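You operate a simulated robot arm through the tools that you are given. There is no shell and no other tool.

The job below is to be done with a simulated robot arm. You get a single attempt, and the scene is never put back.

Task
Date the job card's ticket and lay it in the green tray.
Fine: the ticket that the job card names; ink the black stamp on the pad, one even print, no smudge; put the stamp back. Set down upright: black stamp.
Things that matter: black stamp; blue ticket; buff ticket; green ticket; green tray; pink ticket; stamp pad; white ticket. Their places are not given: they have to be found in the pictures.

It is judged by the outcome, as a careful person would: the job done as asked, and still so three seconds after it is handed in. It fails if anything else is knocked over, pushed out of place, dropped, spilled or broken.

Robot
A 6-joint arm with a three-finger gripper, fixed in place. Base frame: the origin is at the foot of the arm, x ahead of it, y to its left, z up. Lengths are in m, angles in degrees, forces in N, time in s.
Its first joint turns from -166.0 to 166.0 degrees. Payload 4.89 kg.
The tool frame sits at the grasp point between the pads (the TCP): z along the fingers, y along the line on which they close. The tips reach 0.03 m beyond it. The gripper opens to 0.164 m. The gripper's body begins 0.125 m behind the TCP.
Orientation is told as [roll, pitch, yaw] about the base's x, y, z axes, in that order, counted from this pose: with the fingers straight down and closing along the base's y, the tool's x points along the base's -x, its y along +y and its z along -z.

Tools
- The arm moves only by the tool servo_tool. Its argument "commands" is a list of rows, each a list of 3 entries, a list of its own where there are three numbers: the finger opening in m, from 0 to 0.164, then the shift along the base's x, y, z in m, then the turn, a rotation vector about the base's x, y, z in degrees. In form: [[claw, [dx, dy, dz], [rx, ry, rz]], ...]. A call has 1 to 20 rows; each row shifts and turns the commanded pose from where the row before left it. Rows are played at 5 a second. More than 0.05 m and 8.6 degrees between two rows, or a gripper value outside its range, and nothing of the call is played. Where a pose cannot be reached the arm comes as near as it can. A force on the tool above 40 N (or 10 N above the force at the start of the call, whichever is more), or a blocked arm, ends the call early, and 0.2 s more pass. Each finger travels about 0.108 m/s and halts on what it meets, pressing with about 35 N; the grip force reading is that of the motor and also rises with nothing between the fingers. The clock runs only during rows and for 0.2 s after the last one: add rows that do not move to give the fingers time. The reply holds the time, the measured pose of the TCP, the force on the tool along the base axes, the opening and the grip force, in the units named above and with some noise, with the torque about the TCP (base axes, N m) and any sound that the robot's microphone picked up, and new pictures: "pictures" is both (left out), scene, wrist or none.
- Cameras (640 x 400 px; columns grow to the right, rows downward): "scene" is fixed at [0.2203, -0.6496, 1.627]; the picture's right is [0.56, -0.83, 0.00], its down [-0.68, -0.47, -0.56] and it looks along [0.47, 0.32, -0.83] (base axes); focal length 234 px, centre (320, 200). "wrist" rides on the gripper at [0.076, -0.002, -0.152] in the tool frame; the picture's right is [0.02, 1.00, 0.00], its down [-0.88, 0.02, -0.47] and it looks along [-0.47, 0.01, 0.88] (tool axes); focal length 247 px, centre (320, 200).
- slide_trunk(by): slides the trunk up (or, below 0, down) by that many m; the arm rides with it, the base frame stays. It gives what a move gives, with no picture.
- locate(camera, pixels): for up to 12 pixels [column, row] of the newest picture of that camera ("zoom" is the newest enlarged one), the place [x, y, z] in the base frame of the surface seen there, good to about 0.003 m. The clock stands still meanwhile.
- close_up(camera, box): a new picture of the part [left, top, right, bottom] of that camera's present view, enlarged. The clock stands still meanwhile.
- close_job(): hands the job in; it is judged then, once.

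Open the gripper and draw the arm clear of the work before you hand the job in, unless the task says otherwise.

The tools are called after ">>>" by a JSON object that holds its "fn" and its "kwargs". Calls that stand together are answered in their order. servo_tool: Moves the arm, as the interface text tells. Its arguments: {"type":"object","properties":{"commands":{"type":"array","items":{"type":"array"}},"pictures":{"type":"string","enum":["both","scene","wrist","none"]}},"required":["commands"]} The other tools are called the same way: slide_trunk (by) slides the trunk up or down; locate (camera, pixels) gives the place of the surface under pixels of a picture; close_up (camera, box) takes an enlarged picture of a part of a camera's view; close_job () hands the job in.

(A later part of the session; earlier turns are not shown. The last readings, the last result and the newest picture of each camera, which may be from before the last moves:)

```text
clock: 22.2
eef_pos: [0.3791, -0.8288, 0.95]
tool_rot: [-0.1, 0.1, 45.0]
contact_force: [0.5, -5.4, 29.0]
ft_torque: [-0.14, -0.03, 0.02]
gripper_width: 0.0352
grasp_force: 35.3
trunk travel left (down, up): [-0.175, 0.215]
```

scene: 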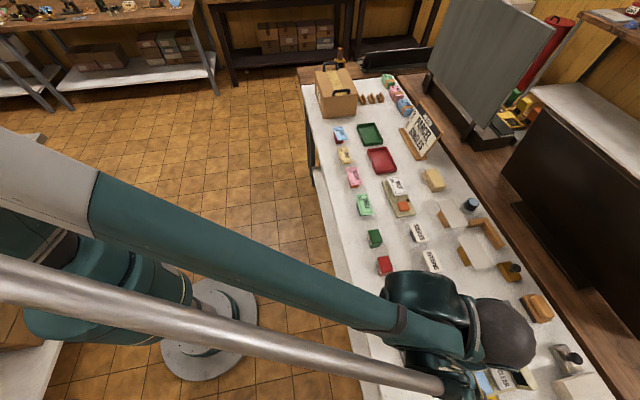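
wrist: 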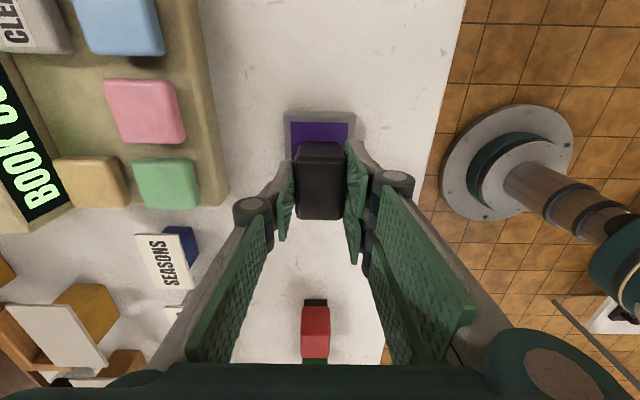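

Contact: 9.7 N, then 29 N pressing flat on the pad – enough for inking. I lift straight up.

>>> {"fn": "servo_tool", "kwargs": {"commands": [[0.025, [0, 0, 0.001], [0, 0, 0]], [0.025, [0, 0, 0.002], [0, 0, 0]], [0.025, [0, 0, 0.01], [0, 0, 0]], [0.025, [0, 0, 0.02], [0, 0, 0]], [0.025, [0, 0, 0.04], [0, 0, 0]], [0.025, [0, 0, 0.03], [0, 0, 0]], [0.025, [0, 0, 0], [0, 0, 0]], [0.025, [0, 0, 0], [0, 0, 0]]], "pictures": "both"}}

>>> {"fn": "close_up", "kwargs": {"camera": "wrist", "box": [250, 110, 394, 200]}}

>>> {"fn": "close_up", "kwargs": {"camera": "wrist", "box": [260, 60, 380, 150]}}

```text
clock: 24.0
eef_pos: [0.3788, -0.8272, 1.053]
tool_rot: [0.1, 0.0, 44.9]
contact_force: [-0.4, 0.7, -1.0]
ft_torque: [-0.04, 0.0, 0.01]
gripper_width: 0.0353
grasp_force: 34.7
trunk travel left (down, up): [-0.175, 0.215]
```

scene: 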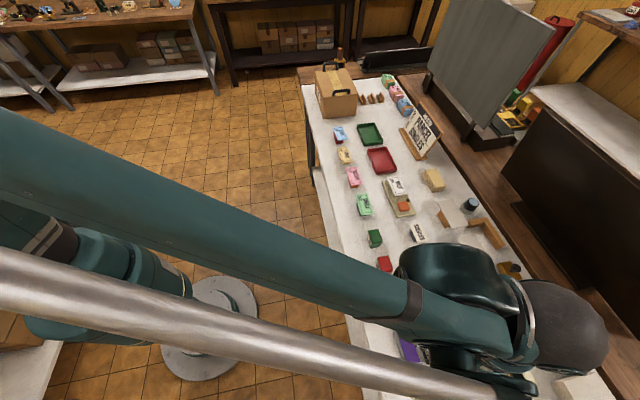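
wrist: 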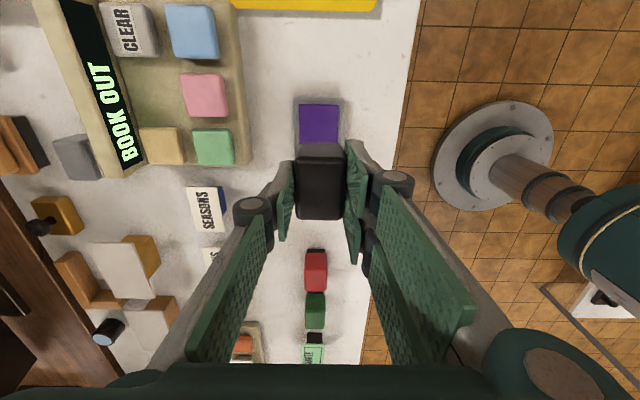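

```text
4.44 times, centred on (322, 155) of wrist
```

zoom: 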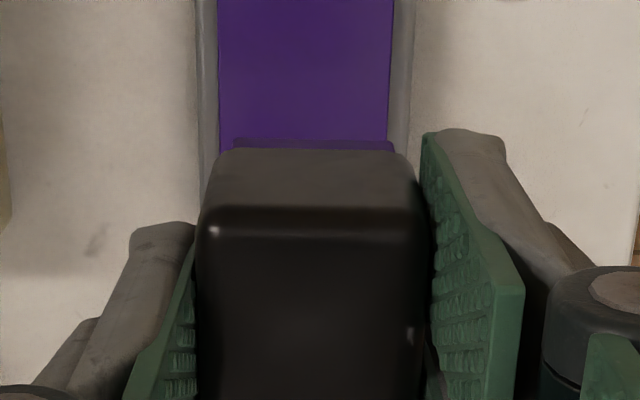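

```text
4.44 times, centred on (320, 105) of wrist
```

zoom: 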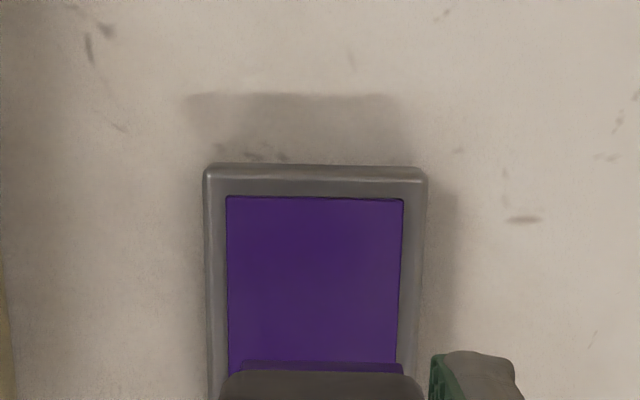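

The die is now purple (inked), and the stamp has not shifted in the grip. I carry it along the bench at height, stopping just beyond the ticket so that the ticket is in view.

>>> {"fn": "servo_tool", "kwargs": {"commands": [[0.025, [0.03163, 0.03201, 0], [0, 0, 0]], [0.025, [0.03163, 0.03201, 0], [0, 0, 0]], [0.025, [0.03163, 0.03201, 0], [0, 0, 0]], [0.025, [0.03163, 0.03201, 0], [0, 0, 0]], [0.025, [0.03163, 0.03201, 0], [0, 0, 0]], [0.025, [0.03163, 0.03201, 0], [0, 0, 0]], [0.025, [0.03163, 0.03201, 0], [0, 0, 0]], [0.025, [0.03163, 0.03201, 0], [0, 0, 0]], [0.025, [0.03163, 0.03201, 0], [0, 0, 0]], [0.025, [0.03163, 0.03201, 0], [0, 0, 0]], [0.025, [0.03163, 0.03201, 0], [0, 0, 0]], [0.025, [0.03163, 0.03201, 0], [0, 0, 0]], [0.025, [0.03163, 0.03201, 0], [0, 0, 0]], [0.025, [0.03163, 0.03201, 0], [0, 0, 0]], [0.025, [0.03163, 0.03201, 0], [0, 0, 0]], [0.025, [0.03163, 0.03201, 0], [0, 0, 0]], [0.025, [0.03163, 0.03201, 0], [0, 0, 0]], [0.025, [0, 0, 0], [0, 0, 0]], [0.025, [0, 0, 0], [0, 0, 0]]], "pictures": "both"}}

>>> {"fn": "close_up", "kwargs": {"camera": "wrist", "box": [250, 40, 394, 130]}}

>>> {"fn": "close_up", "kwargs": {"camera": "wrist", "box": [250, 110, 394, 200]}}

```text
clock: 28.0
eef_pos: [0.9177, -0.2879, 1.0506]
tool_rot: [0.0, -0.1, 45.1]
contact_force: [0.2, 0.6, -2.2]
ft_torque: [-0.05, 0.11, -0.01]
gripper_width: 0.0352
grasp_force: 34.5
trunk travel left (down, up): [-0.175, 0.215]
```

scene: 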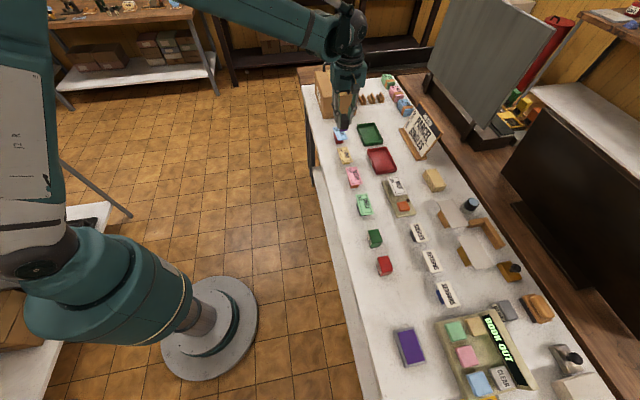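
wrist: 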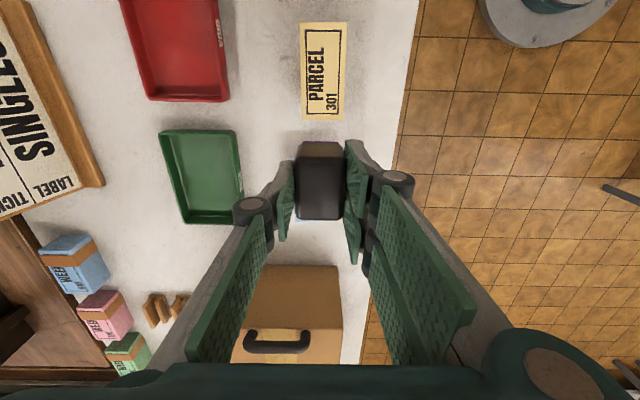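

```text
4.44 times, centred on (322, 85) of wrist
```

zoom: 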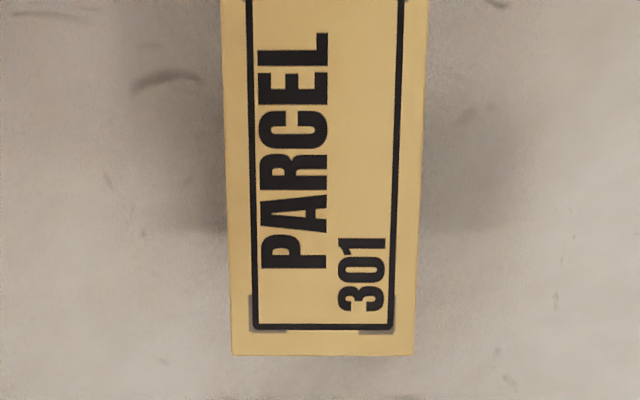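

```text
4.44 times, centred on (322, 155) of wrist
```

zoom: 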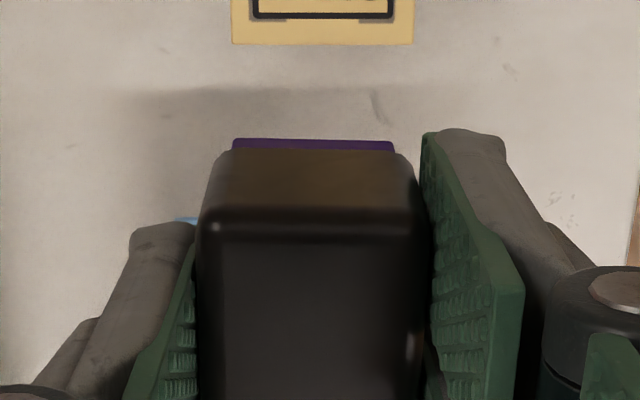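

Ticket's near edge at zoom (232–413, 355), stamp die in line. I check the lateral alignment with located points.

>>> {"fn": "locate", "kwargs": {"camera": "wrist", "pixels": [[303, 115], [342, 115], [302.5, 80], [344, 80], [301.5, 45], [345.5, 45], [322.5, 115], [323, 80], [323, 45], [305, 142.5], [336, 142.5], [320, 142]]}}

```text
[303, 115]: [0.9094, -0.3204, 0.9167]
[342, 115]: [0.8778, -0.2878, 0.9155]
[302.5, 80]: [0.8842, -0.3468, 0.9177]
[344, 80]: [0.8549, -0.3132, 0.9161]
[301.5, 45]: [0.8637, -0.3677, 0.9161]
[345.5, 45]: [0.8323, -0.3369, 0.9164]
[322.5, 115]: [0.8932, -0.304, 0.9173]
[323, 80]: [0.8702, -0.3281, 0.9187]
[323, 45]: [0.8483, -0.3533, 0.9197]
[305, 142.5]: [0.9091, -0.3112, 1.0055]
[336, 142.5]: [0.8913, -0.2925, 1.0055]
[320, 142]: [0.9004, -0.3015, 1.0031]
```

The die is ~2 mm to one side of the ticket's centreline and 69 mm beyond its centre; I shift to centre it over the ticket/plinth and descend to a few mm above.

>>> {"fn": "servo_tool", "kwargs": {"commands": [[0.025, [-0.0248, -0.0241, 0], [0, 0, 0]], [0.025, [-0.0247, -0.024, 0], [0, 0, 0]], [0.025, [0, 0, 0], [0, 0, 0]], [0.025, [0, 0, -0.03], [0, 0, 0]], [0.025, [0, 0, -0.025], [0, 0, 0]], [0.025, [0, 0, -0.015], [0, 0, 0]], [0.025, [0, 0, 0], [0, 0, 0]], [0.025, [0, 0, 0], [0, 0, 0]]], "pictures": "both"}}

>>> {"fn": "close_up", "kwargs": {"camera": "wrist", "box": [250, 110, 394, 200]}}

>>> {"fn": "close_up", "kwargs": {"camera": "scene", "box": [320, 130, 384, 170]}}

```text
clock: 29.8
eef_pos: [0.8669, -0.3341, 0.9834]
tool_rot: [0.0, 0.0, 45.0]
contact_force: [0.5, 0.3, -1.0]
ft_torque: [-0.01, 0.01, 0.02]
gripper_width: 0.0354
grasp_force: 35.6
trunk travel left (down, up): [-0.175, 0.215]
```

scene: 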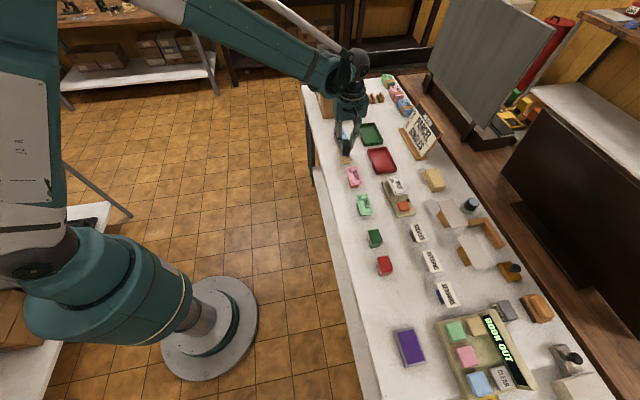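
wrist: 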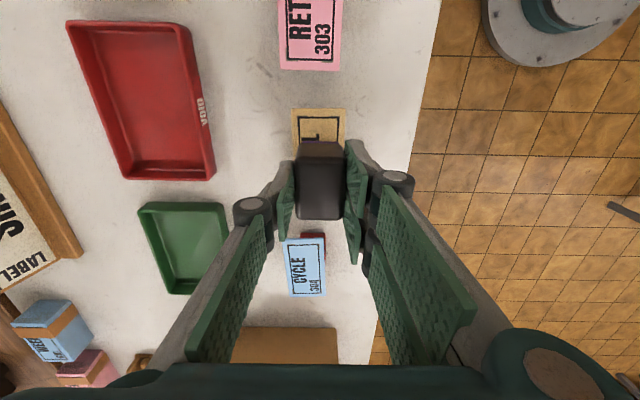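

```text
4.44 times, centred on (322, 155) of wrist
```

zoom: 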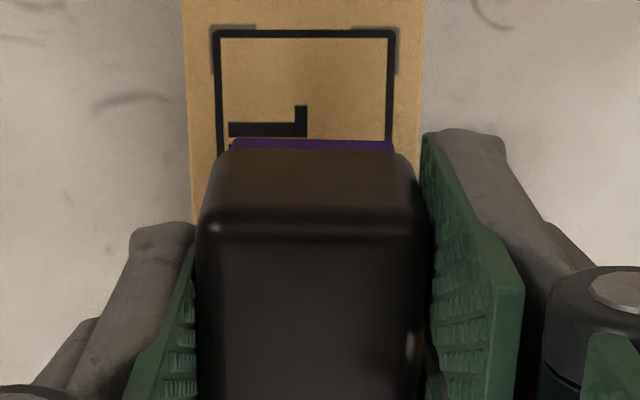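

```text
10.00 times, centred on (352, 150) of scene
```

zoom: 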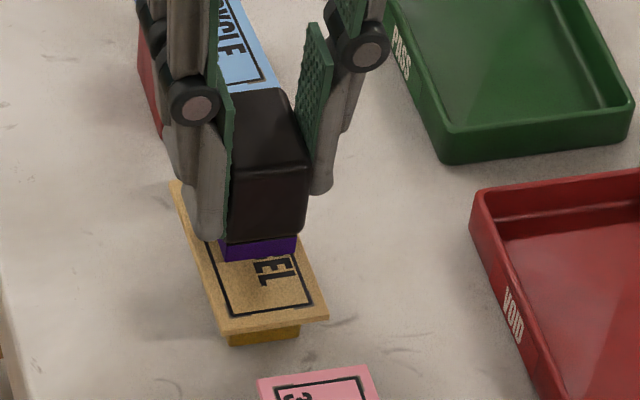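

The purple die is over the ticket (die 233–393, ticket 190–422 in zoom), a hair right of centre. I shift 2 mm back to the left and go down to just above the ticket.

>>> {"fn": "servo_tool", "kwargs": {"commands": [[0.025, [0.0014, -0.0014, 0], [0, 0, 0]], [0.025, [0, 0, -0.004], [0, 0, 0]], [0.025, [0, 0, -0.004], [0, 0, 0]], [0.025, [0, 0, 0], [0, 0, 0]], [0.025, [0, 0, 0], [0, 0, 0]]], "pictures": "both"}}

>>> {"fn": "close_up", "kwargs": {"camera": "wrist", "box": [250, 110, 394, 200]}}

>>> {"fn": "close_up", "kwargs": {"camera": "scene", "box": [328, 140, 368, 165]}}

```text
clock: 31.0
eef_pos: [0.8686, -0.3348, 0.9747]
tool_rot: [0.0, 0.0, 45.0]
contact_force: [0.6, -0.5, 0.0]
ft_torque: [0.01, 0.03, 0.01]
gripper_width: 0.0352
grasp_force: 34.5
trunk travel left (down, up): [-0.175, 0.215]
```

scene: 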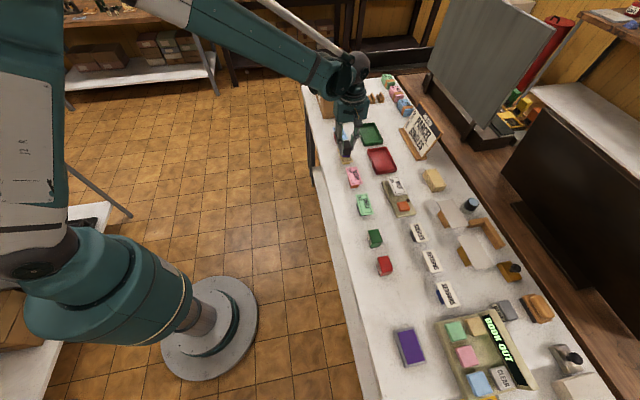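
wrist: 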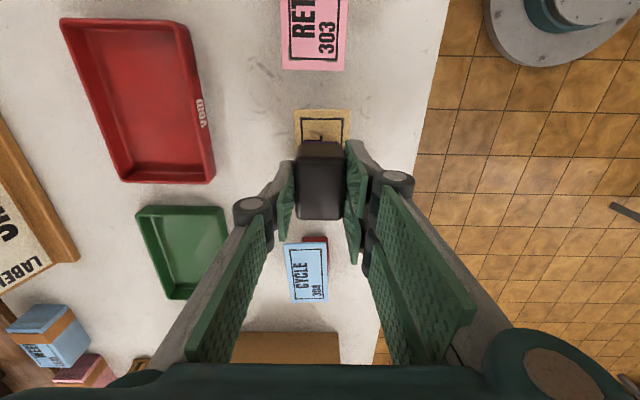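

```text
4.44 times, centred on (322, 155) of wrist
```

zoom: 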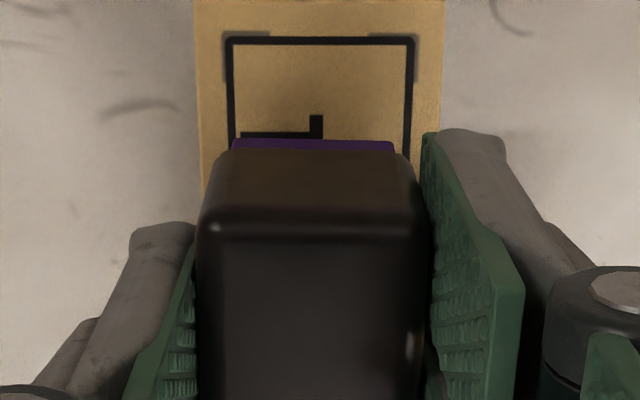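

```text
16.00 times, centred on (348, 152) of scene
```

zoom: 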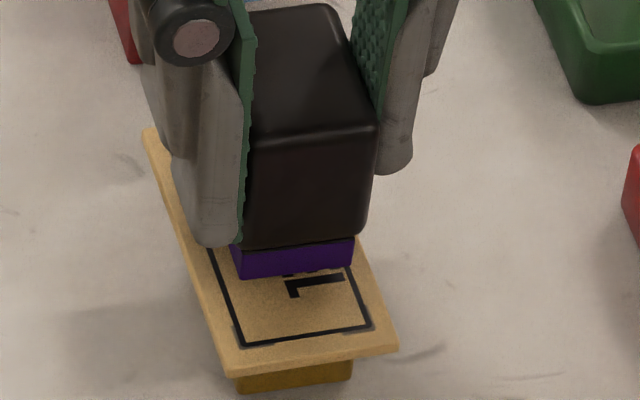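

Well centred now (ticket 198–440, die 233–393). I lower toward contact in small steps.

>>> {"fn": "servo_tool", "kwargs": {"commands": [[0.025, [0, 0, -0.002], [0, 0, 0]], [0.025, [0, 0, -0.0015], [0, 0, 0]], [0.025, [0, 0, 0], [0, 0, 0]]], "pictures": "none"}}

```text
clock: 31.8
eef_pos: [0.869, -0.335, 0.9704]
tool_rot: [-0.1, 0.0, 45.0]
contact_force: [-0.1, -0.3, -0.2]
ft_torque: [0.01, 0.0, 0.02]
gripper_width: 0.0353
grasp_force: 35.0
trunk travel left (down, up): [-0.175, 0.215]
```

>>> {"fn": "servo_tool", "kwargs": {"commands": [[0.025, [0, 0, -0.001], [0, 0, 0]], [0.025, [0, 0, -0.001], [0, 0, 0]], [0.025, [0, 0, 0], [0, 0, 0]]], "pictures": "none"}}

```text
clock: 32.6
eef_pos: [0.867, -0.3352, 0.9688]
tool_rot: [0.0, 0.0, 45.0]
contact_force: [-0.5, -0.4, 0.8]
ft_torque: [0.0, -0.02, -0.01]
gripper_width: 0.0355
grasp_force: 34.4
trunk travel left (down, up): [-0.175, 0.215]
```

Still free at z≈0.9675; step 0.7 mm and read the force.

>>> {"fn": "servo_tool", "kwargs": {"commands": [[0.025, [0, 0, -0.0007], [0, 0, 0]], [0.025, [0, 0, 0], [0, 0, 0]]], "pictures": "none"}}

```text
clock: 33.2
eef_pos: [0.869, -0.3347, 0.9686]
tool_rot: [0.0, 0.0, 45.1]
contact_force: [1.4, -0.8, 12.7]
ft_torque: [-0.04, -0.11, 0.0]
gripper_width: 0.0351
grasp_force: 34.8
trunk travel left (down, up): [-0.175, 0.215]
```

12.7 N of contact. I press 0.4 mm more for a full, even print and hold briefly.

>>> {"fn": "servo_tool", "kwargs": {"commands": [[0.025, [0, 0, -0.0004], [0, 0, 0]], [0.025, [0, 0, 0], [0, 0, 0]]], "pictures": "none"}}

```text
clock: 33.8
eef_pos: [0.8689, -0.3339, 0.9675]
tool_rot: [0.0, 0.0, 45.0]
contact_force: [0.1, 0.0, 15.8]
ft_torque: [-0.05, -0.02, -0.03]
gripper_width: 0.0355
grasp_force: 35.2
trunk travel left (down, up): [-0.175, 0.215]
```

15.8 N with near-zero torque – pressed flat. I lift straight up and look.

>>> {"fn": "servo_tool", "kwargs": {"commands": [[0.025, [0, 0, 0.004], [0, 0, 0]], [0.025, [0, 0, 0.015], [0, 0, 0]], [0.025, [0, 0, 0.03], [0, 0, 0]], [0.025, [0, 0, 0.035], [0, 0, 0]], [0.025, [0.03, 0.03, 0], [0, 0, 0]], [0.025, [0.02, 0.02, 0], [0, 0, 0]], [0.025, [0, 0, 0], [0, 0, 0]], [0.025, [0, 0, 0], [0, 0, 0]]], "pictures": "both"}}

>>> {"fn": "close_up", "kwargs": {"camera": "wrist", "box": [250, 10, 394, 130]}}

>>> {"fn": "close_up", "kwargs": {"camera": "scene", "box": [328, 140, 368, 165]}}

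```text
clock: 35.6
eef_pos: [0.9186, -0.2844, 1.053]
tool_rot: [0.0, 0.0, 45.0]
contact_force: [1.3, 0.0, -1.6]
ft_torque: [0.0, 0.07, 0.0]
gripper_width: 0.0352
grasp_force: 35.2
trunk travel left (down, up): [-0.175, 0.215]
```

scene: 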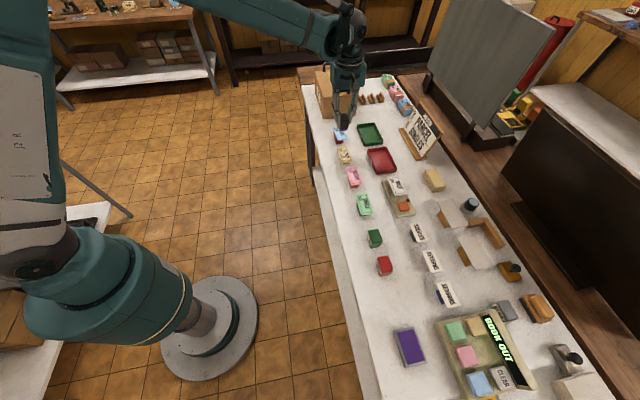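
wrist: 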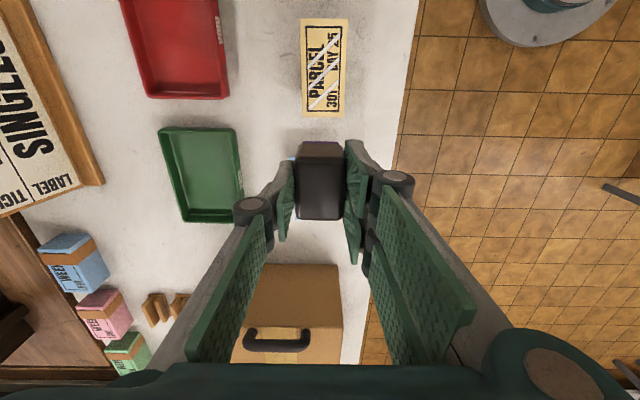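

```text
3.33 times, centred on (322, 70) of wrist
```

zoom: 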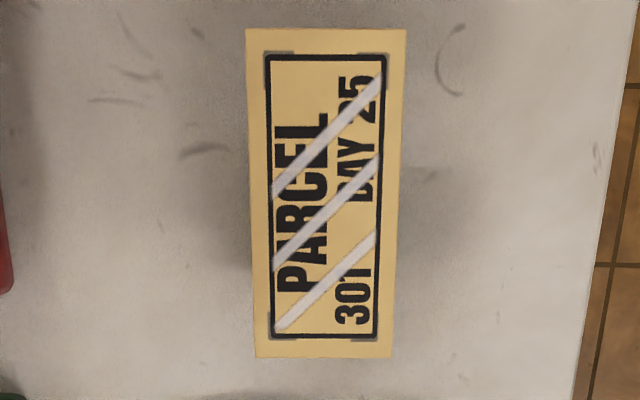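

```text
16.00 times, centred on (348, 152) of scene
```

zoom: 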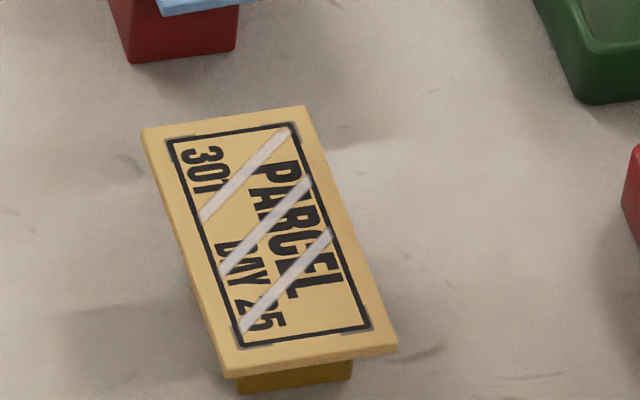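

The ticket now bears "DAY 25", but with three pale diagonal bands. I zoom in closely to understand whether this is wet ink sheen or an uneven print.

>>> {"fn": "close_up", "kwargs": {"camera": "wrist", "box": [292, 14, 352, 64]}}

>>> {"fn": "close_up", "kwargs": {"camera": "wrist", "box": [292, 64, 352, 124]}}

>>> {"fn": "close_up", "kwargs": {"camera": "wrist", "box": [280, 125, 360, 175]}}

>>> {"fn": "close_up", "kwargs": {"camera": "scene", "box": [480, 285, 560, 335]}}

```text
8.00 times, centred on (322, 39) of wrist
```

zoom: 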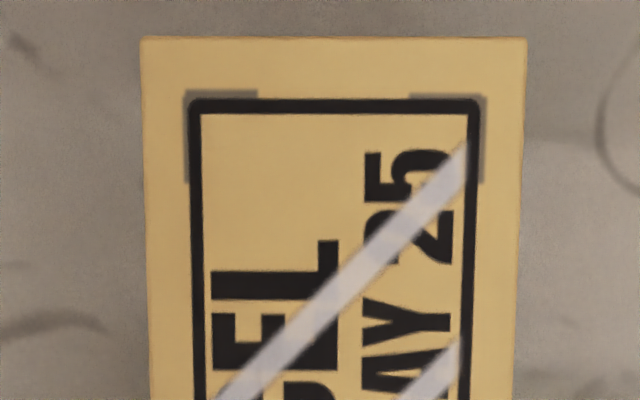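

```text
6.67 times, centred on (322, 94) of wrist
```

zoom: 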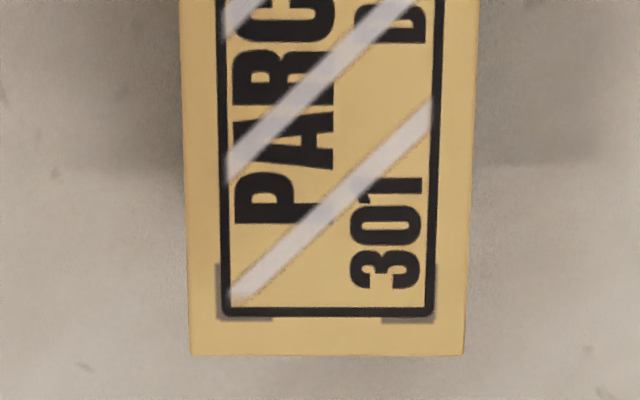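

```text
8.00 times, centred on (320, 150) of wrist
```

zoom: 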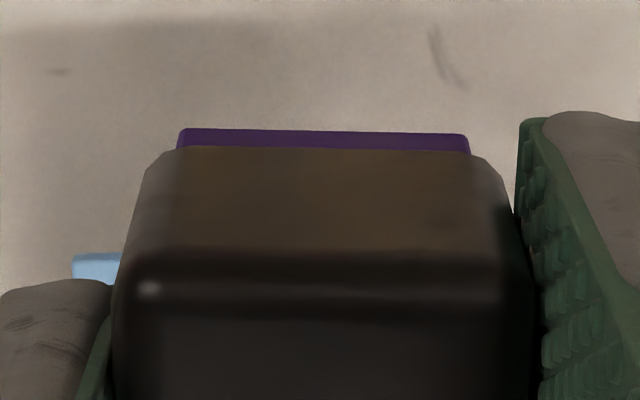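

```text
8.00 times, centred on (520, 310) of scene
```

zoom: 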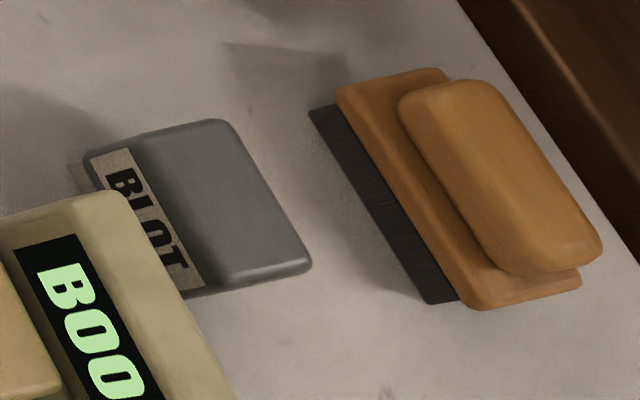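

The "DAY 25" print is complete; the bands look like a translucent wet-ink sheen, so the ticket must not be touched while wet. I return the stamp to its place first, which gives it time to dry.

>>> {"fn": "servo_tool", "kwargs": {"commands": [[0.025, [-0.03033, -0.03085, 0], [0, 0, 0]], [0.025, [-0.03033, -0.03085, 0], [0, 0, 0]], [0.025, [-0.03033, -0.03085, 0], [0, 0, 0]], [0.025, [-0.03033, -0.03085, 0], [0, 0, 0]], [0.025, [-0.03033, -0.03085, 0], [0, 0, 0]], [0.025, [-0.03033, -0.03085, 0], [0, 0, 0]], [0.025, [-0.03033, -0.03085, 0], [0, 0, 0]], [0.025, [-0.03033, -0.03085, 0], [0, 0, 0]], [0.025, [-0.03033, -0.03085, 0], [0, 0, 0]], [0.025, [-0.03033, -0.03085, 0], [0, 0, 0]], [0.025, [-0.03033, -0.03085, 0], [0, 0, 0]], [0.025, [-0.03033, -0.03085, 0], [0, 0, 0]], [0.025, [-0.03033, -0.03085, 0], [0, 0, 0]], [0.025, [-0.03033, -0.03085, 0], [0, 0, 0]], [0.025, [-0.03038, -0.0308, 0], [0, 0, 0]], [0.025, [0, 0, 0], [0, 0, 0]], [0.025, [0, 0, -0.035], [0, 0, 0]], [0.025, [0, 0, -0.03], [0, 0, 0]], [0.025, [0, 0, 0], [0, 0, 0]], [0.025, [0, 0, 0], [0, 0, 0]]], "pictures": "both"}}

>>> {"fn": "close_up", "kwargs": {"camera": "wrist", "box": [250, 110, 394, 200]}}

>>> {"fn": "close_up", "kwargs": {"camera": "scene", "box": [328, 140, 368, 165]}}

```text
clock: 39.8
eef_pos: [0.4634, -0.7459, 0.9856]
tool_rot: [0.0, 0.0, 45.0]
contact_force: [-0.5, -1.0, -1.0]
ft_torque: [0.07, 0.02, 0.02]
gripper_width: 0.0356
grasp_force: 35.0
trunk travel left (down, up): [-0.175, 0.215]
```

scene: 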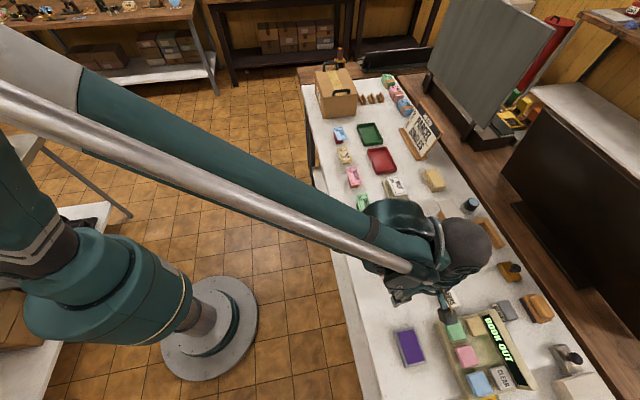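
wrist: 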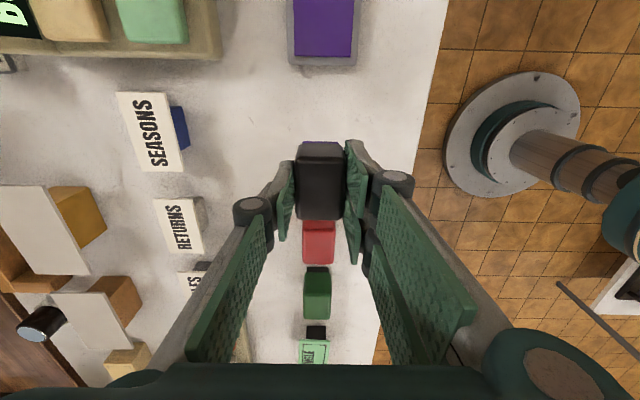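

```text
4.44 times, centred on (322, 155) of wrist
```

zoom: 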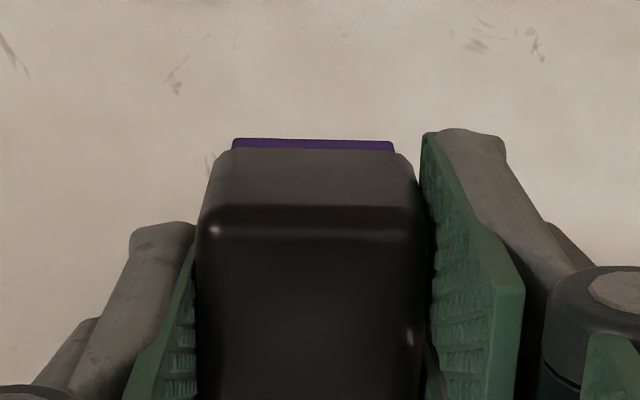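

```text
16.00 times, centred on (348, 152) of scene
```

zoom: 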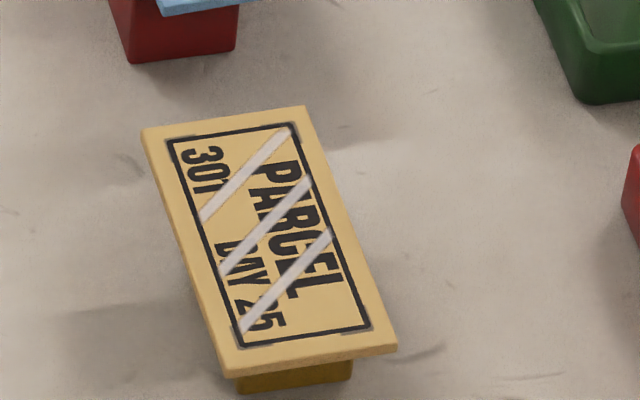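

Still in position above its original spot; I lower the stamp to the bench gently.

>>> {"fn": "servo_tool", "kwargs": {"commands": [[0.025, [0, 0, -0.03], [0, 0, 0]], [0.025, [0, 0, -0.018], [0, 0, 0]], [0.025, [0, 0, -0.004], [0, 0, 0]], [0.025, [0, 0, 0], [0, 0, 0]], [0.025, [0, 0, 0], [0, 0, 0]]], "pictures": "none"}}

>>> {"fn": "servo_tool", "kwargs": {"commands": [[0.025, [0, 0, -0.0015], [0, 0, 0]], [0.025, [0, 0, 0], [0, 0, 0]]], "pictures": "wrist"}}

```text
clock: 41.0
eef_pos: [0.4635, -0.7455, 0.9334]
tool_rot: [-0.1, -0.1, 45.0]
contact_force: [-1.1, 1.0, -1.3]
ft_torque: [-0.01, 0.01, -0.02]
gripper_width: 0.0351
grasp_force: 35.3
trunk travel left (down, up): [-0.175, 0.215]
```

```text
clock: 41.6
eef_pos: [0.4638, -0.7463, 0.9324]
tool_rot: [0.0, -0.1, 45.0]
contact_force: [-0.1, 0.8, -0.5]
ft_torque: [-0.03, -0.02, 0.0]
gripper_width: 0.0353
grasp_force: 35.3
trunk travel left (down, up): [-0.175, 0.215]
```

wrist: 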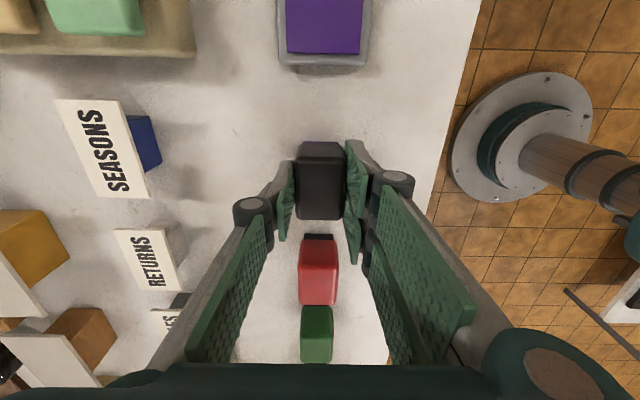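

No contact yet at z 0.932; two more small steps.

>>> {"fn": "servo_tool", "kwargs": {"commands": [[0.025, [0, 0, -0.001], [0, 0, 0]], [0.025, [0, 0, 0], [0, 0, 0]]], "pictures": "none"}}

>>> {"fn": "servo_tool", "kwargs": {"commands": [[0.025, [0, 0, -0.0006], [0, 0, 0]], [0.025, [0, 0, 0], [0, 0, 0]]], "pictures": "none"}}

```text
clock: 42.2
eef_pos: [0.4645, -0.7448, 0.9323]
tool_rot: [0.0, 0.0, 45.1]
contact_force: [-0.4, -0.5, -0.9]
ft_torque: [0.0, 0.03, 0.04]
gripper_width: 0.0353
grasp_force: 35.0
trunk travel left (down, up): [-0.175, 0.215]
```

```text
clock: 42.8
eef_pos: [0.4639, -0.747, 0.931]
tool_rot: [0.1, 0.0, 45.0]
contact_force: [0.2, -0.2, -1.1]
ft_torque: [0.02, 0.03, -0.01]
gripper_width: 0.0353
grasp_force: 34.7
trunk travel left (down, up): [-0.175, 0.215]
```

>>> {"fn": "servo_tool", "kwargs": {"commands": [[0.025, [0, 0, -0.0006], [0, 0, 0]], [0.025, [0, 0, 0], [0, 0, 0]]], "pictures": "none"}}

```text
clock: 43.4
eef_pos: [0.465, -0.7452, 0.9321]
tool_rot: [-0.1, 0.0, 45.0]
contact_force: [-0.3, -3.3, 5.7]
ft_torque: [-0.06, 0.02, -0.02]
gripper_width: 0.0351
grasp_force: 35.1
trunk travel left (down, up): [-0.175, 0.215]
```

The stamp touches the bench (5.7 N). I open the fingers gently, then rise.

>>> {"fn": "servo_tool", "kwargs": {"commands": [[0.037, [0, 0, 0], [0, 0, 0]], [0.042, [0, 0, 0], [0, 0, 0]], [0.05, [0, 0, 0], [0, 0, 0]], [0.06, [0, 0, 0], [0, 0, 0]], [0.06, [0, 0, 0], [0, 0, 0]], [0.06, [0, 0, 0.01], [0, 0, 0]], [0.06, [0, 0, 0.02], [0, 0, 0]], [0.06, [0, 0, 0.04], [0, 0, 0]], [0.06, [0, 0, 0.03], [0, 0, 0]], [0.06, [0, 0, 0], [0, 0, 0]], [0.06, [0, 0, 0], [0, 0, 0]]], "pictures": "both"}}

>>> {"fn": "close_up", "kwargs": {"camera": "wrist", "box": [250, 100, 394, 220]}}

>>> {"fn": "close_up", "kwargs": {"camera": "scene", "box": [328, 140, 368, 165]}}

```text
clock: 45.8
eef_pos: [0.464, -0.7489, 1.0313]
tool_rot: [-0.1, 0.1, 45.0]
contact_force: [-0.5, 0.0, 1.0]
ft_torque: [-0.06, -0.01, 0.01]
gripper_width: 0.06
grasp_force: 0.0
trunk travel left (down, up): [-0.175, 0.215]
```

scene: 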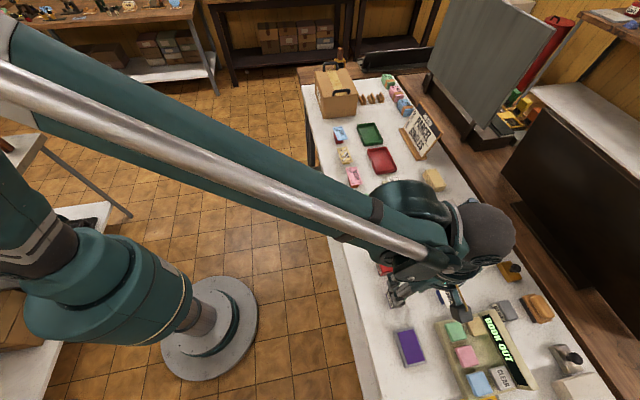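
wrist: 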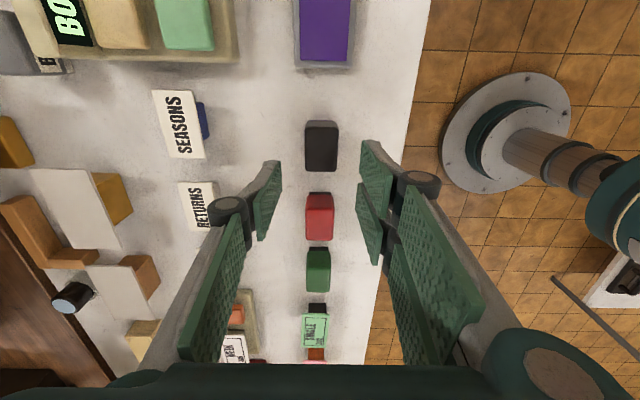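

```text
3.33 times, centred on (322, 160) of wrist
```

zoom: 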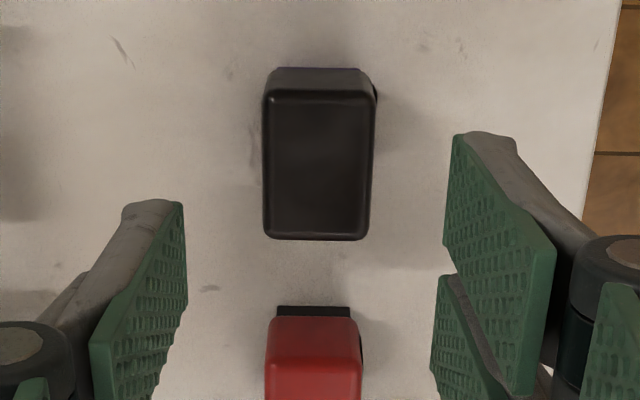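

```text
16.00 times, centred on (348, 152) of scene
```

zoom: 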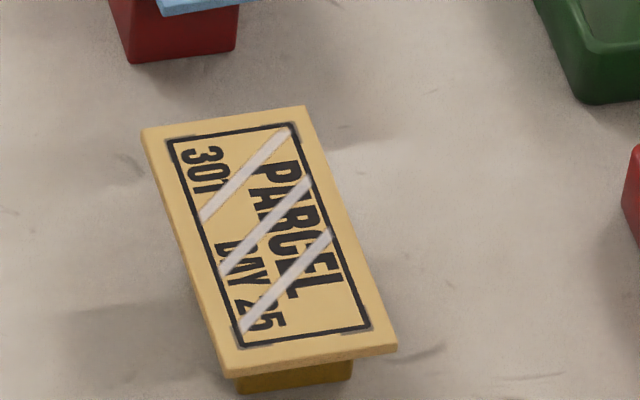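

Stamp is back upright in its place. The ticket still shows the sheen; I move above the ticket and watch whether it fades.

>>> {"fn": "servo_tool", "kwargs": {"commands": [[0.06, [0.03115, 0.03175, 0], [0, 0, 0]], [0.06, [0.03115, 0.03175, 0], [0, 0, 0]], [0.06, [0.03115, 0.03175, 0], [0, 0, 0]], [0.06, [0.03115, 0.03175, 0], [0, 0, 0]], [0.06, [0.03115, 0.03175, 0], [0, 0, 0]], [0.06, [0.03115, 0.03175, 0], [0, 0, 0]], [0.06, [0.03115, 0.03175, 0], [0, 0, 0]], [0.06, [0.03115, 0.03175, 0], [0, 0, 0]], [0.06, [0.03115, 0.03175, 0], [0, 0, 0]], [0.06, [0.03115, 0.03175, 0], [0, 0, 0]], [0.06, [0.03115, 0.03175, 0], [0, 0, 0]], [0.06, [0.03115, 0.03175, 0], [0, 0, 0]], [0.06, [0.0312, 0.0317, 0], [0, 0, 0]], [0.06, [0, 0, 0], [0, 0, 0]], [0.06, [0, 0, 0], [0, 0, 0]], [0.06, [0, 0, 0], [0, 0, 0]], [0.06, [0, 0, 0], [0, 0, 0]], [0.06, [0, 0, 0], [0, 0, 0]], [0.06, [0, 0, 0], [0, 0, 0]], [0.06, [0, 0, 0], [0, 0, 0]]], "pictures": "both"}}

>>> {"fn": "close_up", "kwargs": {"camera": "wrist", "box": [272, 96, 368, 196]}}

>>> {"fn": "close_up", "kwargs": {"camera": "scene", "box": [376, 280, 424, 310]}}

```text
clock: 50.0
eef_pos: [0.8691, -0.3329, 1.0321]
tool_rot: [0.0, 0.0, 44.9]
contact_force: [0.5, 0.1, 0.6]
ft_torque: [0.01, -0.01, 0.05]
gripper_width: 0.0603
grasp_force: 0.1
trunk travel left (down, up): [-0.175, 0.215]
```

scene: 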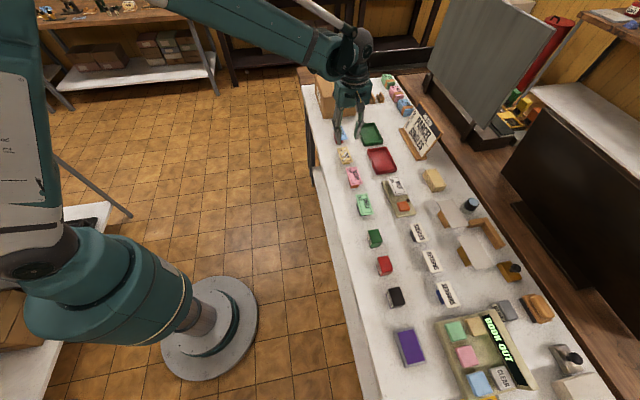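
wrist: 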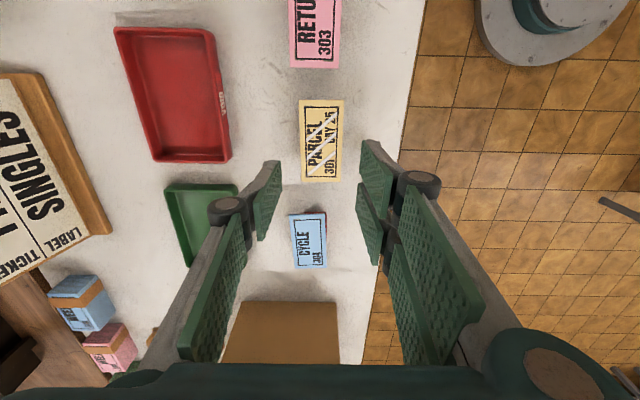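

```text
4.00 times, centred on (320, 146) of wrist
```

zoom: 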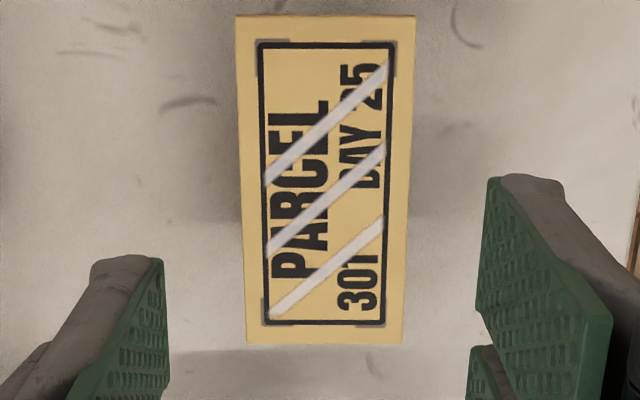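

```text
13.33 times, centred on (400, 295) of scene
```

zoom: 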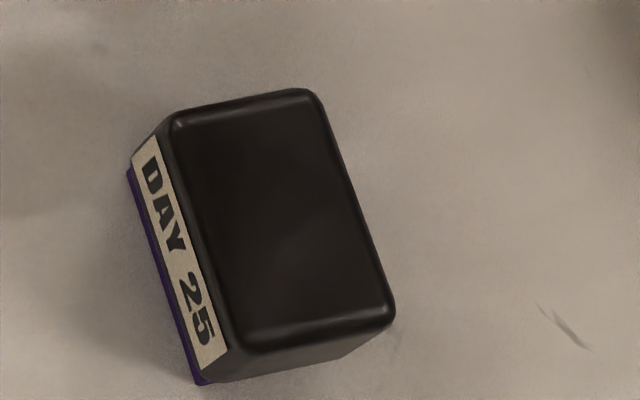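

The stamp stands exactly as it was. I wait in place for the ink, then look again.

>>> {"fn": "servo_tool", "kwargs": {"commands": [[0.06, [0, 0, 0], [0, 0, 0]], [0.06, [0, 0, 0], [0, 0, 0]], [0.06, [0, 0, 0], [0, 0, 0]], [0.06, [0, 0, 0], [0, 0, 0]], [0.06, [0, 0, 0], [0, 0, 0]], [0.06, [0, 0, 0], [0, 0, 0]], [0.06, [0, 0, 0], [0, 0, 0]], [0.06, [0, 0, 0], [0, 0, 0]], [0.06, [0, 0, 0], [0, 0, 0]], [0.06, [0, 0, 0], [0, 0, 0]], [0.06, [0, 0, 0], [0, 0, 0]], [0.06, [0, 0, 0], [0, 0, 0]], [0.06, [0, 0, 0], [0, 0, 0]], [0.06, [0, 0, 0], [0, 0, 0]], [0.06, [0, 0, 0], [0, 0, 0]], [0.06, [0, 0, 0], [0, 0, 0]], [0.06, [0, 0, 0], [0, 0, 0]], [0.06, [0, 0, 0], [0, 0, 0]], [0.06, [0, 0, 0], [0, 0, 0]], [0.06, [0, 0, 0], [0, 0, 0]]], "pictures": "none"}}

>>> {"fn": "servo_tool", "kwargs": {"commands": [[0.06, [0, 0, 0], [0, 0, 0]], [0.06, [0, 0, 0], [0, 0, 0]], [0.06, [0, 0, 0], [0, 0, 0]], [0.06, [0, 0, 0], [0, 0, 0]], [0.06, [0, 0, 0], [0, 0, 0]], [0.06, [0, 0, 0], [0, 0, 0]], [0.06, [0, 0, 0], [0, 0, 0]], [0.06, [0, 0, 0], [0, 0, 0]], [0.06, [0, 0, 0], [0, 0, 0]], [0.06, [0, 0, 0], [0, 0, 0]], [0.06, [0, 0, 0], [0, 0, 0]], [0.06, [0, 0, 0], [0, 0, 0]], [0.06, [0, 0, 0], [0, 0, 0]], [0.06, [0, 0, 0], [0, 0, 0]], [0.06, [0, 0, 0], [0, 0, 0]], [0.06, [0, 0, 0], [0, 0, 0]], [0.06, [0, 0, 0], [0, 0, 0]], [0.06, [0, 0, 0], [0, 0, 0]], [0.06, [0, 0, 0], [0, 0, 0]], [0.06, [0, 0, 0], [0, 0, 0]]], "pictures": "wrist"}}

>>> {"fn": "close_up", "kwargs": {"camera": "wrist", "box": [272, 96, 368, 196]}}

```text
clock: 54.2
eef_pos: [0.8688, -0.3333, 1.0319]
tool_rot: [0.0, 0.1, 45.0]
contact_force: [-0.5, -0.2, -0.3]
ft_torque: [0.02, -0.01, -0.02]
gripper_width: 0.06
grasp_force: 0.1
trunk travel left (down, up): [-0.175, 0.215]
```

```text
clock: 58.4
eef_pos: [0.8689, -0.3328, 1.0294]
tool_rot: [0.0, 0.0, 45.0]
contact_force: [-0.5, -0.1, -0.3]
ft_torque: [0.02, 0.0, 0.02]
gripper_width: 0.0601
grasp_force: 0.1
trunk travel left (down, up): [-0.175, 0.215]
```

wrist: 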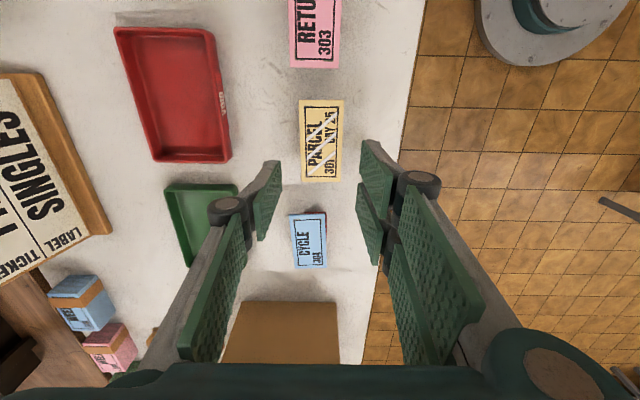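

```text
4.00 times, centred on (320, 146) of wrist
```

zoom: 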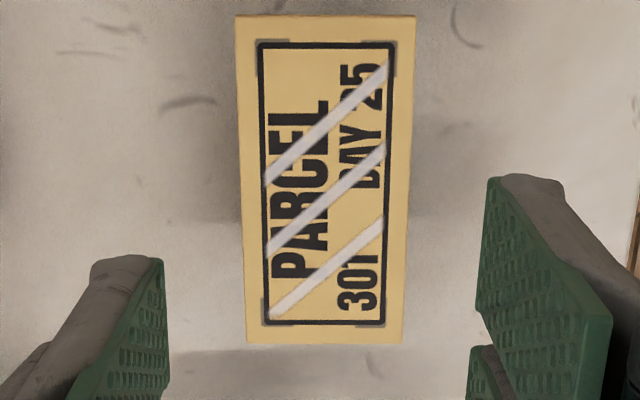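

The sheen is unchanged 25 s after printing. I wait longer and re-check.

>>> {"fn": "servo_tool", "kwargs": {"commands": [[0.06, [0, 0, 0], [0, 0, 0]], [0.06, [0, 0, 0], [0, 0, 0]], [0.06, [0, 0, 0], [0, 0, 0]], [0.06, [0, 0, 0], [0, 0, 0]], [0.06, [0, 0, 0], [0, 0, 0]], [0.06, [0, 0, 0], [0, 0, 0]], [0.06, [0, 0, 0], [0, 0, 0]], [0.06, [0, 0, 0], [0, 0, 0]], [0.06, [0, 0, 0], [0, 0, 0]], [0.06, [0, 0, 0], [0, 0, 0]], [0.06, [0, 0, 0], [0, 0, 0]], [0.06, [0, 0, 0], [0, 0, 0]], [0.06, [0, 0, 0], [0, 0, 0]], [0.06, [0, 0, 0], [0, 0, 0]], [0.06, [0, 0, 0], [0, 0, 0]], [0.06, [0, 0, 0], [0, 0, 0]], [0.06, [0, 0, 0], [0, 0, 0]], [0.06, [0, 0, 0], [0, 0, 0]], [0.06, [0, 0, 0], [0, 0, 0]], [0.06, [0, 0, 0], [0, 0, 0]]], "pictures": "none"}}

>>> {"fn": "servo_tool", "kwargs": {"commands": [[0.06, [0, 0, 0], [0, 0, 0]], [0.06, [0, 0, 0], [0, 0, 0]], [0.06, [0, 0, 0], [0, 0, 0]], [0.06, [0, 0, 0], [0, 0, 0]], [0.06, [0, 0, 0], [0, 0, 0]], [0.06, [0, 0, 0], [0, 0, 0]], [0.06, [0, 0, 0], [0, 0, 0]], [0.06, [0, 0, 0], [0, 0, 0]], [0.06, [0, 0, 0], [0, 0, 0]], [0.06, [0, 0, 0], [0, 0, 0]], [0.06, [0, 0, 0], [0, 0, 0]], [0.06, [0, 0, 0], [0, 0, 0]], [0.06, [0, 0, 0], [0, 0, 0]], [0.06, [0, 0, 0], [0, 0, 0]], [0.06, [0, 0, 0], [0, 0, 0]], [0.06, [0, 0, 0], [0, 0, 0]], [0.06, [0, 0, 0], [0, 0, 0]], [0.06, [0, 0, 0], [0, 0, 0]], [0.06, [0, 0, 0], [0, 0, 0]], [0.06, [0, 0, 0], [0, 0, 0]]], "pictures": "none"}}

>>> {"fn": "servo_tool", "kwargs": {"commands": [[0.06, [0, 0, 0], [0, 0, 0]], [0.06, [0, 0, 0], [0, 0, 0]], [0.06, [0, 0, 0], [0, 0, 0]], [0.06, [0, 0, 0], [0, 0, 0]], [0.06, [0, 0, 0], [0, 0, 0]], [0.06, [0, 0, 0], [0, 0, 0]], [0.06, [0, 0, 0], [0, 0, 0]], [0.06, [0, 0, 0], [0, 0, 0]], [0.06, [0, 0, 0], [0, 0, 0]], [0.06, [0, 0, 0], [0, 0, 0]], [0.06, [0, 0, 0], [0, 0, 0]], [0.06, [0, 0, 0], [0, 0, 0]], [0.06, [0, 0, 0], [0, 0, 0]], [0.06, [0, 0, 0], [0, 0, 0]], [0.06, [0, 0, 0], [0, 0, 0]], [0.06, [0, 0, 0], [0, 0, 0]], [0.06, [0, 0, 0], [0, 0, 0]], [0.06, [0, 0, 0], [0, 0, 0]], [0.06, [0, 0, 0], [0, 0, 0]], [0.06, [0, 0, 0], [0, 0, 0]]], "pictures": "none"}}

>>> {"fn": "servo_tool", "kwargs": {"commands": [[0.06, [0, 0, 0], [0, 0, 0]], [0.06, [0, 0, 0], [0, 0, 0]], [0.06, [0, 0, 0], [0, 0, 0]], [0.06, [0, 0, 0], [0, 0, 0]], [0.06, [0, 0, 0], [0, 0, 0]], [0.06, [0, 0, 0], [0, 0, 0]], [0.06, [0, 0, 0], [0, 0, 0]], [0.06, [0, 0, 0], [0, 0, 0]], [0.06, [0, 0, 0], [0, 0, 0]], [0.06, [0, 0, 0], [0, 0, 0]], [0.06, [0, 0, 0], [0, 0, 0]], [0.06, [0, 0, 0], [0, 0, 0]], [0.06, [0, 0, 0], [0, 0, 0]], [0.06, [0, 0, 0], [0, 0, 0]], [0.06, [0, 0, 0], [0, 0, 0]], [0.06, [0, 0, 0], [0, 0, 0]], [0.06, [0, 0, 0], [0, 0, 0]], [0.06, [0, 0, 0], [0, 0, 0]], [0.06, [0, 0, 0], [0, 0, 0]], [0.06, [0, 0, 0], [0, 0, 0]]], "pictures": "none"}}

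>>> {"fn": "close_up", "kwargs": {"camera": "wrist", "box": [272, 96, 368, 196]}}

```text
clock: 62.6
eef_pos: [0.8697, -0.3337, 1.0315]
tool_rot: [0.0, 0.0, 45.1]
contact_force: [-1.2, 0.1, 0.4]
ft_torque: [0.01, -0.03, 0.0]
gripper_width: 0.0601
grasp_force: 0.1
trunk travel left (down, up): [-0.175, 0.215]
```

```text
clock: 66.8
eef_pos: [0.8695, -0.3333, 1.0311]
tool_rot: [0.0, 0.1, 45.0]
contact_force: [0.1, -0.1, 0.0]
ft_torque: [-0.03, -0.03, 0.01]
gripper_width: 0.0599
grasp_force: 0.0
trunk travel left (down, up): [-0.175, 0.215]
```

```text
clock: 71.0
eef_pos: [0.8697, -0.3348, 1.0305]
tool_rot: [0.0, 0.0, 45.1]
contact_force: [0.0, -0.7, 0.7]
ft_torque: [-0.02, 0.01, 0.02]
gripper_width: 0.0601
grasp_force: 0.2
trunk travel left (down, up): [-0.175, 0.215]
```

```text
clock: 75.2
eef_pos: [0.8693, -0.3338, 1.0304]
tool_rot: [-0.1, 0.0, 45.0]
contact_force: [0.3, 0.4, -1.0]
ft_torque: [0.01, 0.0, 0.02]
gripper_width: 0.0599
grasp_force: 0.1
trunk travel left (down, up): [-0.175, 0.215]
```

```text
4.00 times, centred on (320, 146) of wrist
```

zoom: 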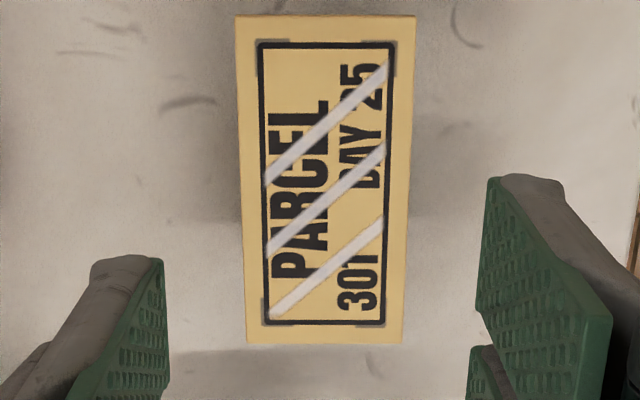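

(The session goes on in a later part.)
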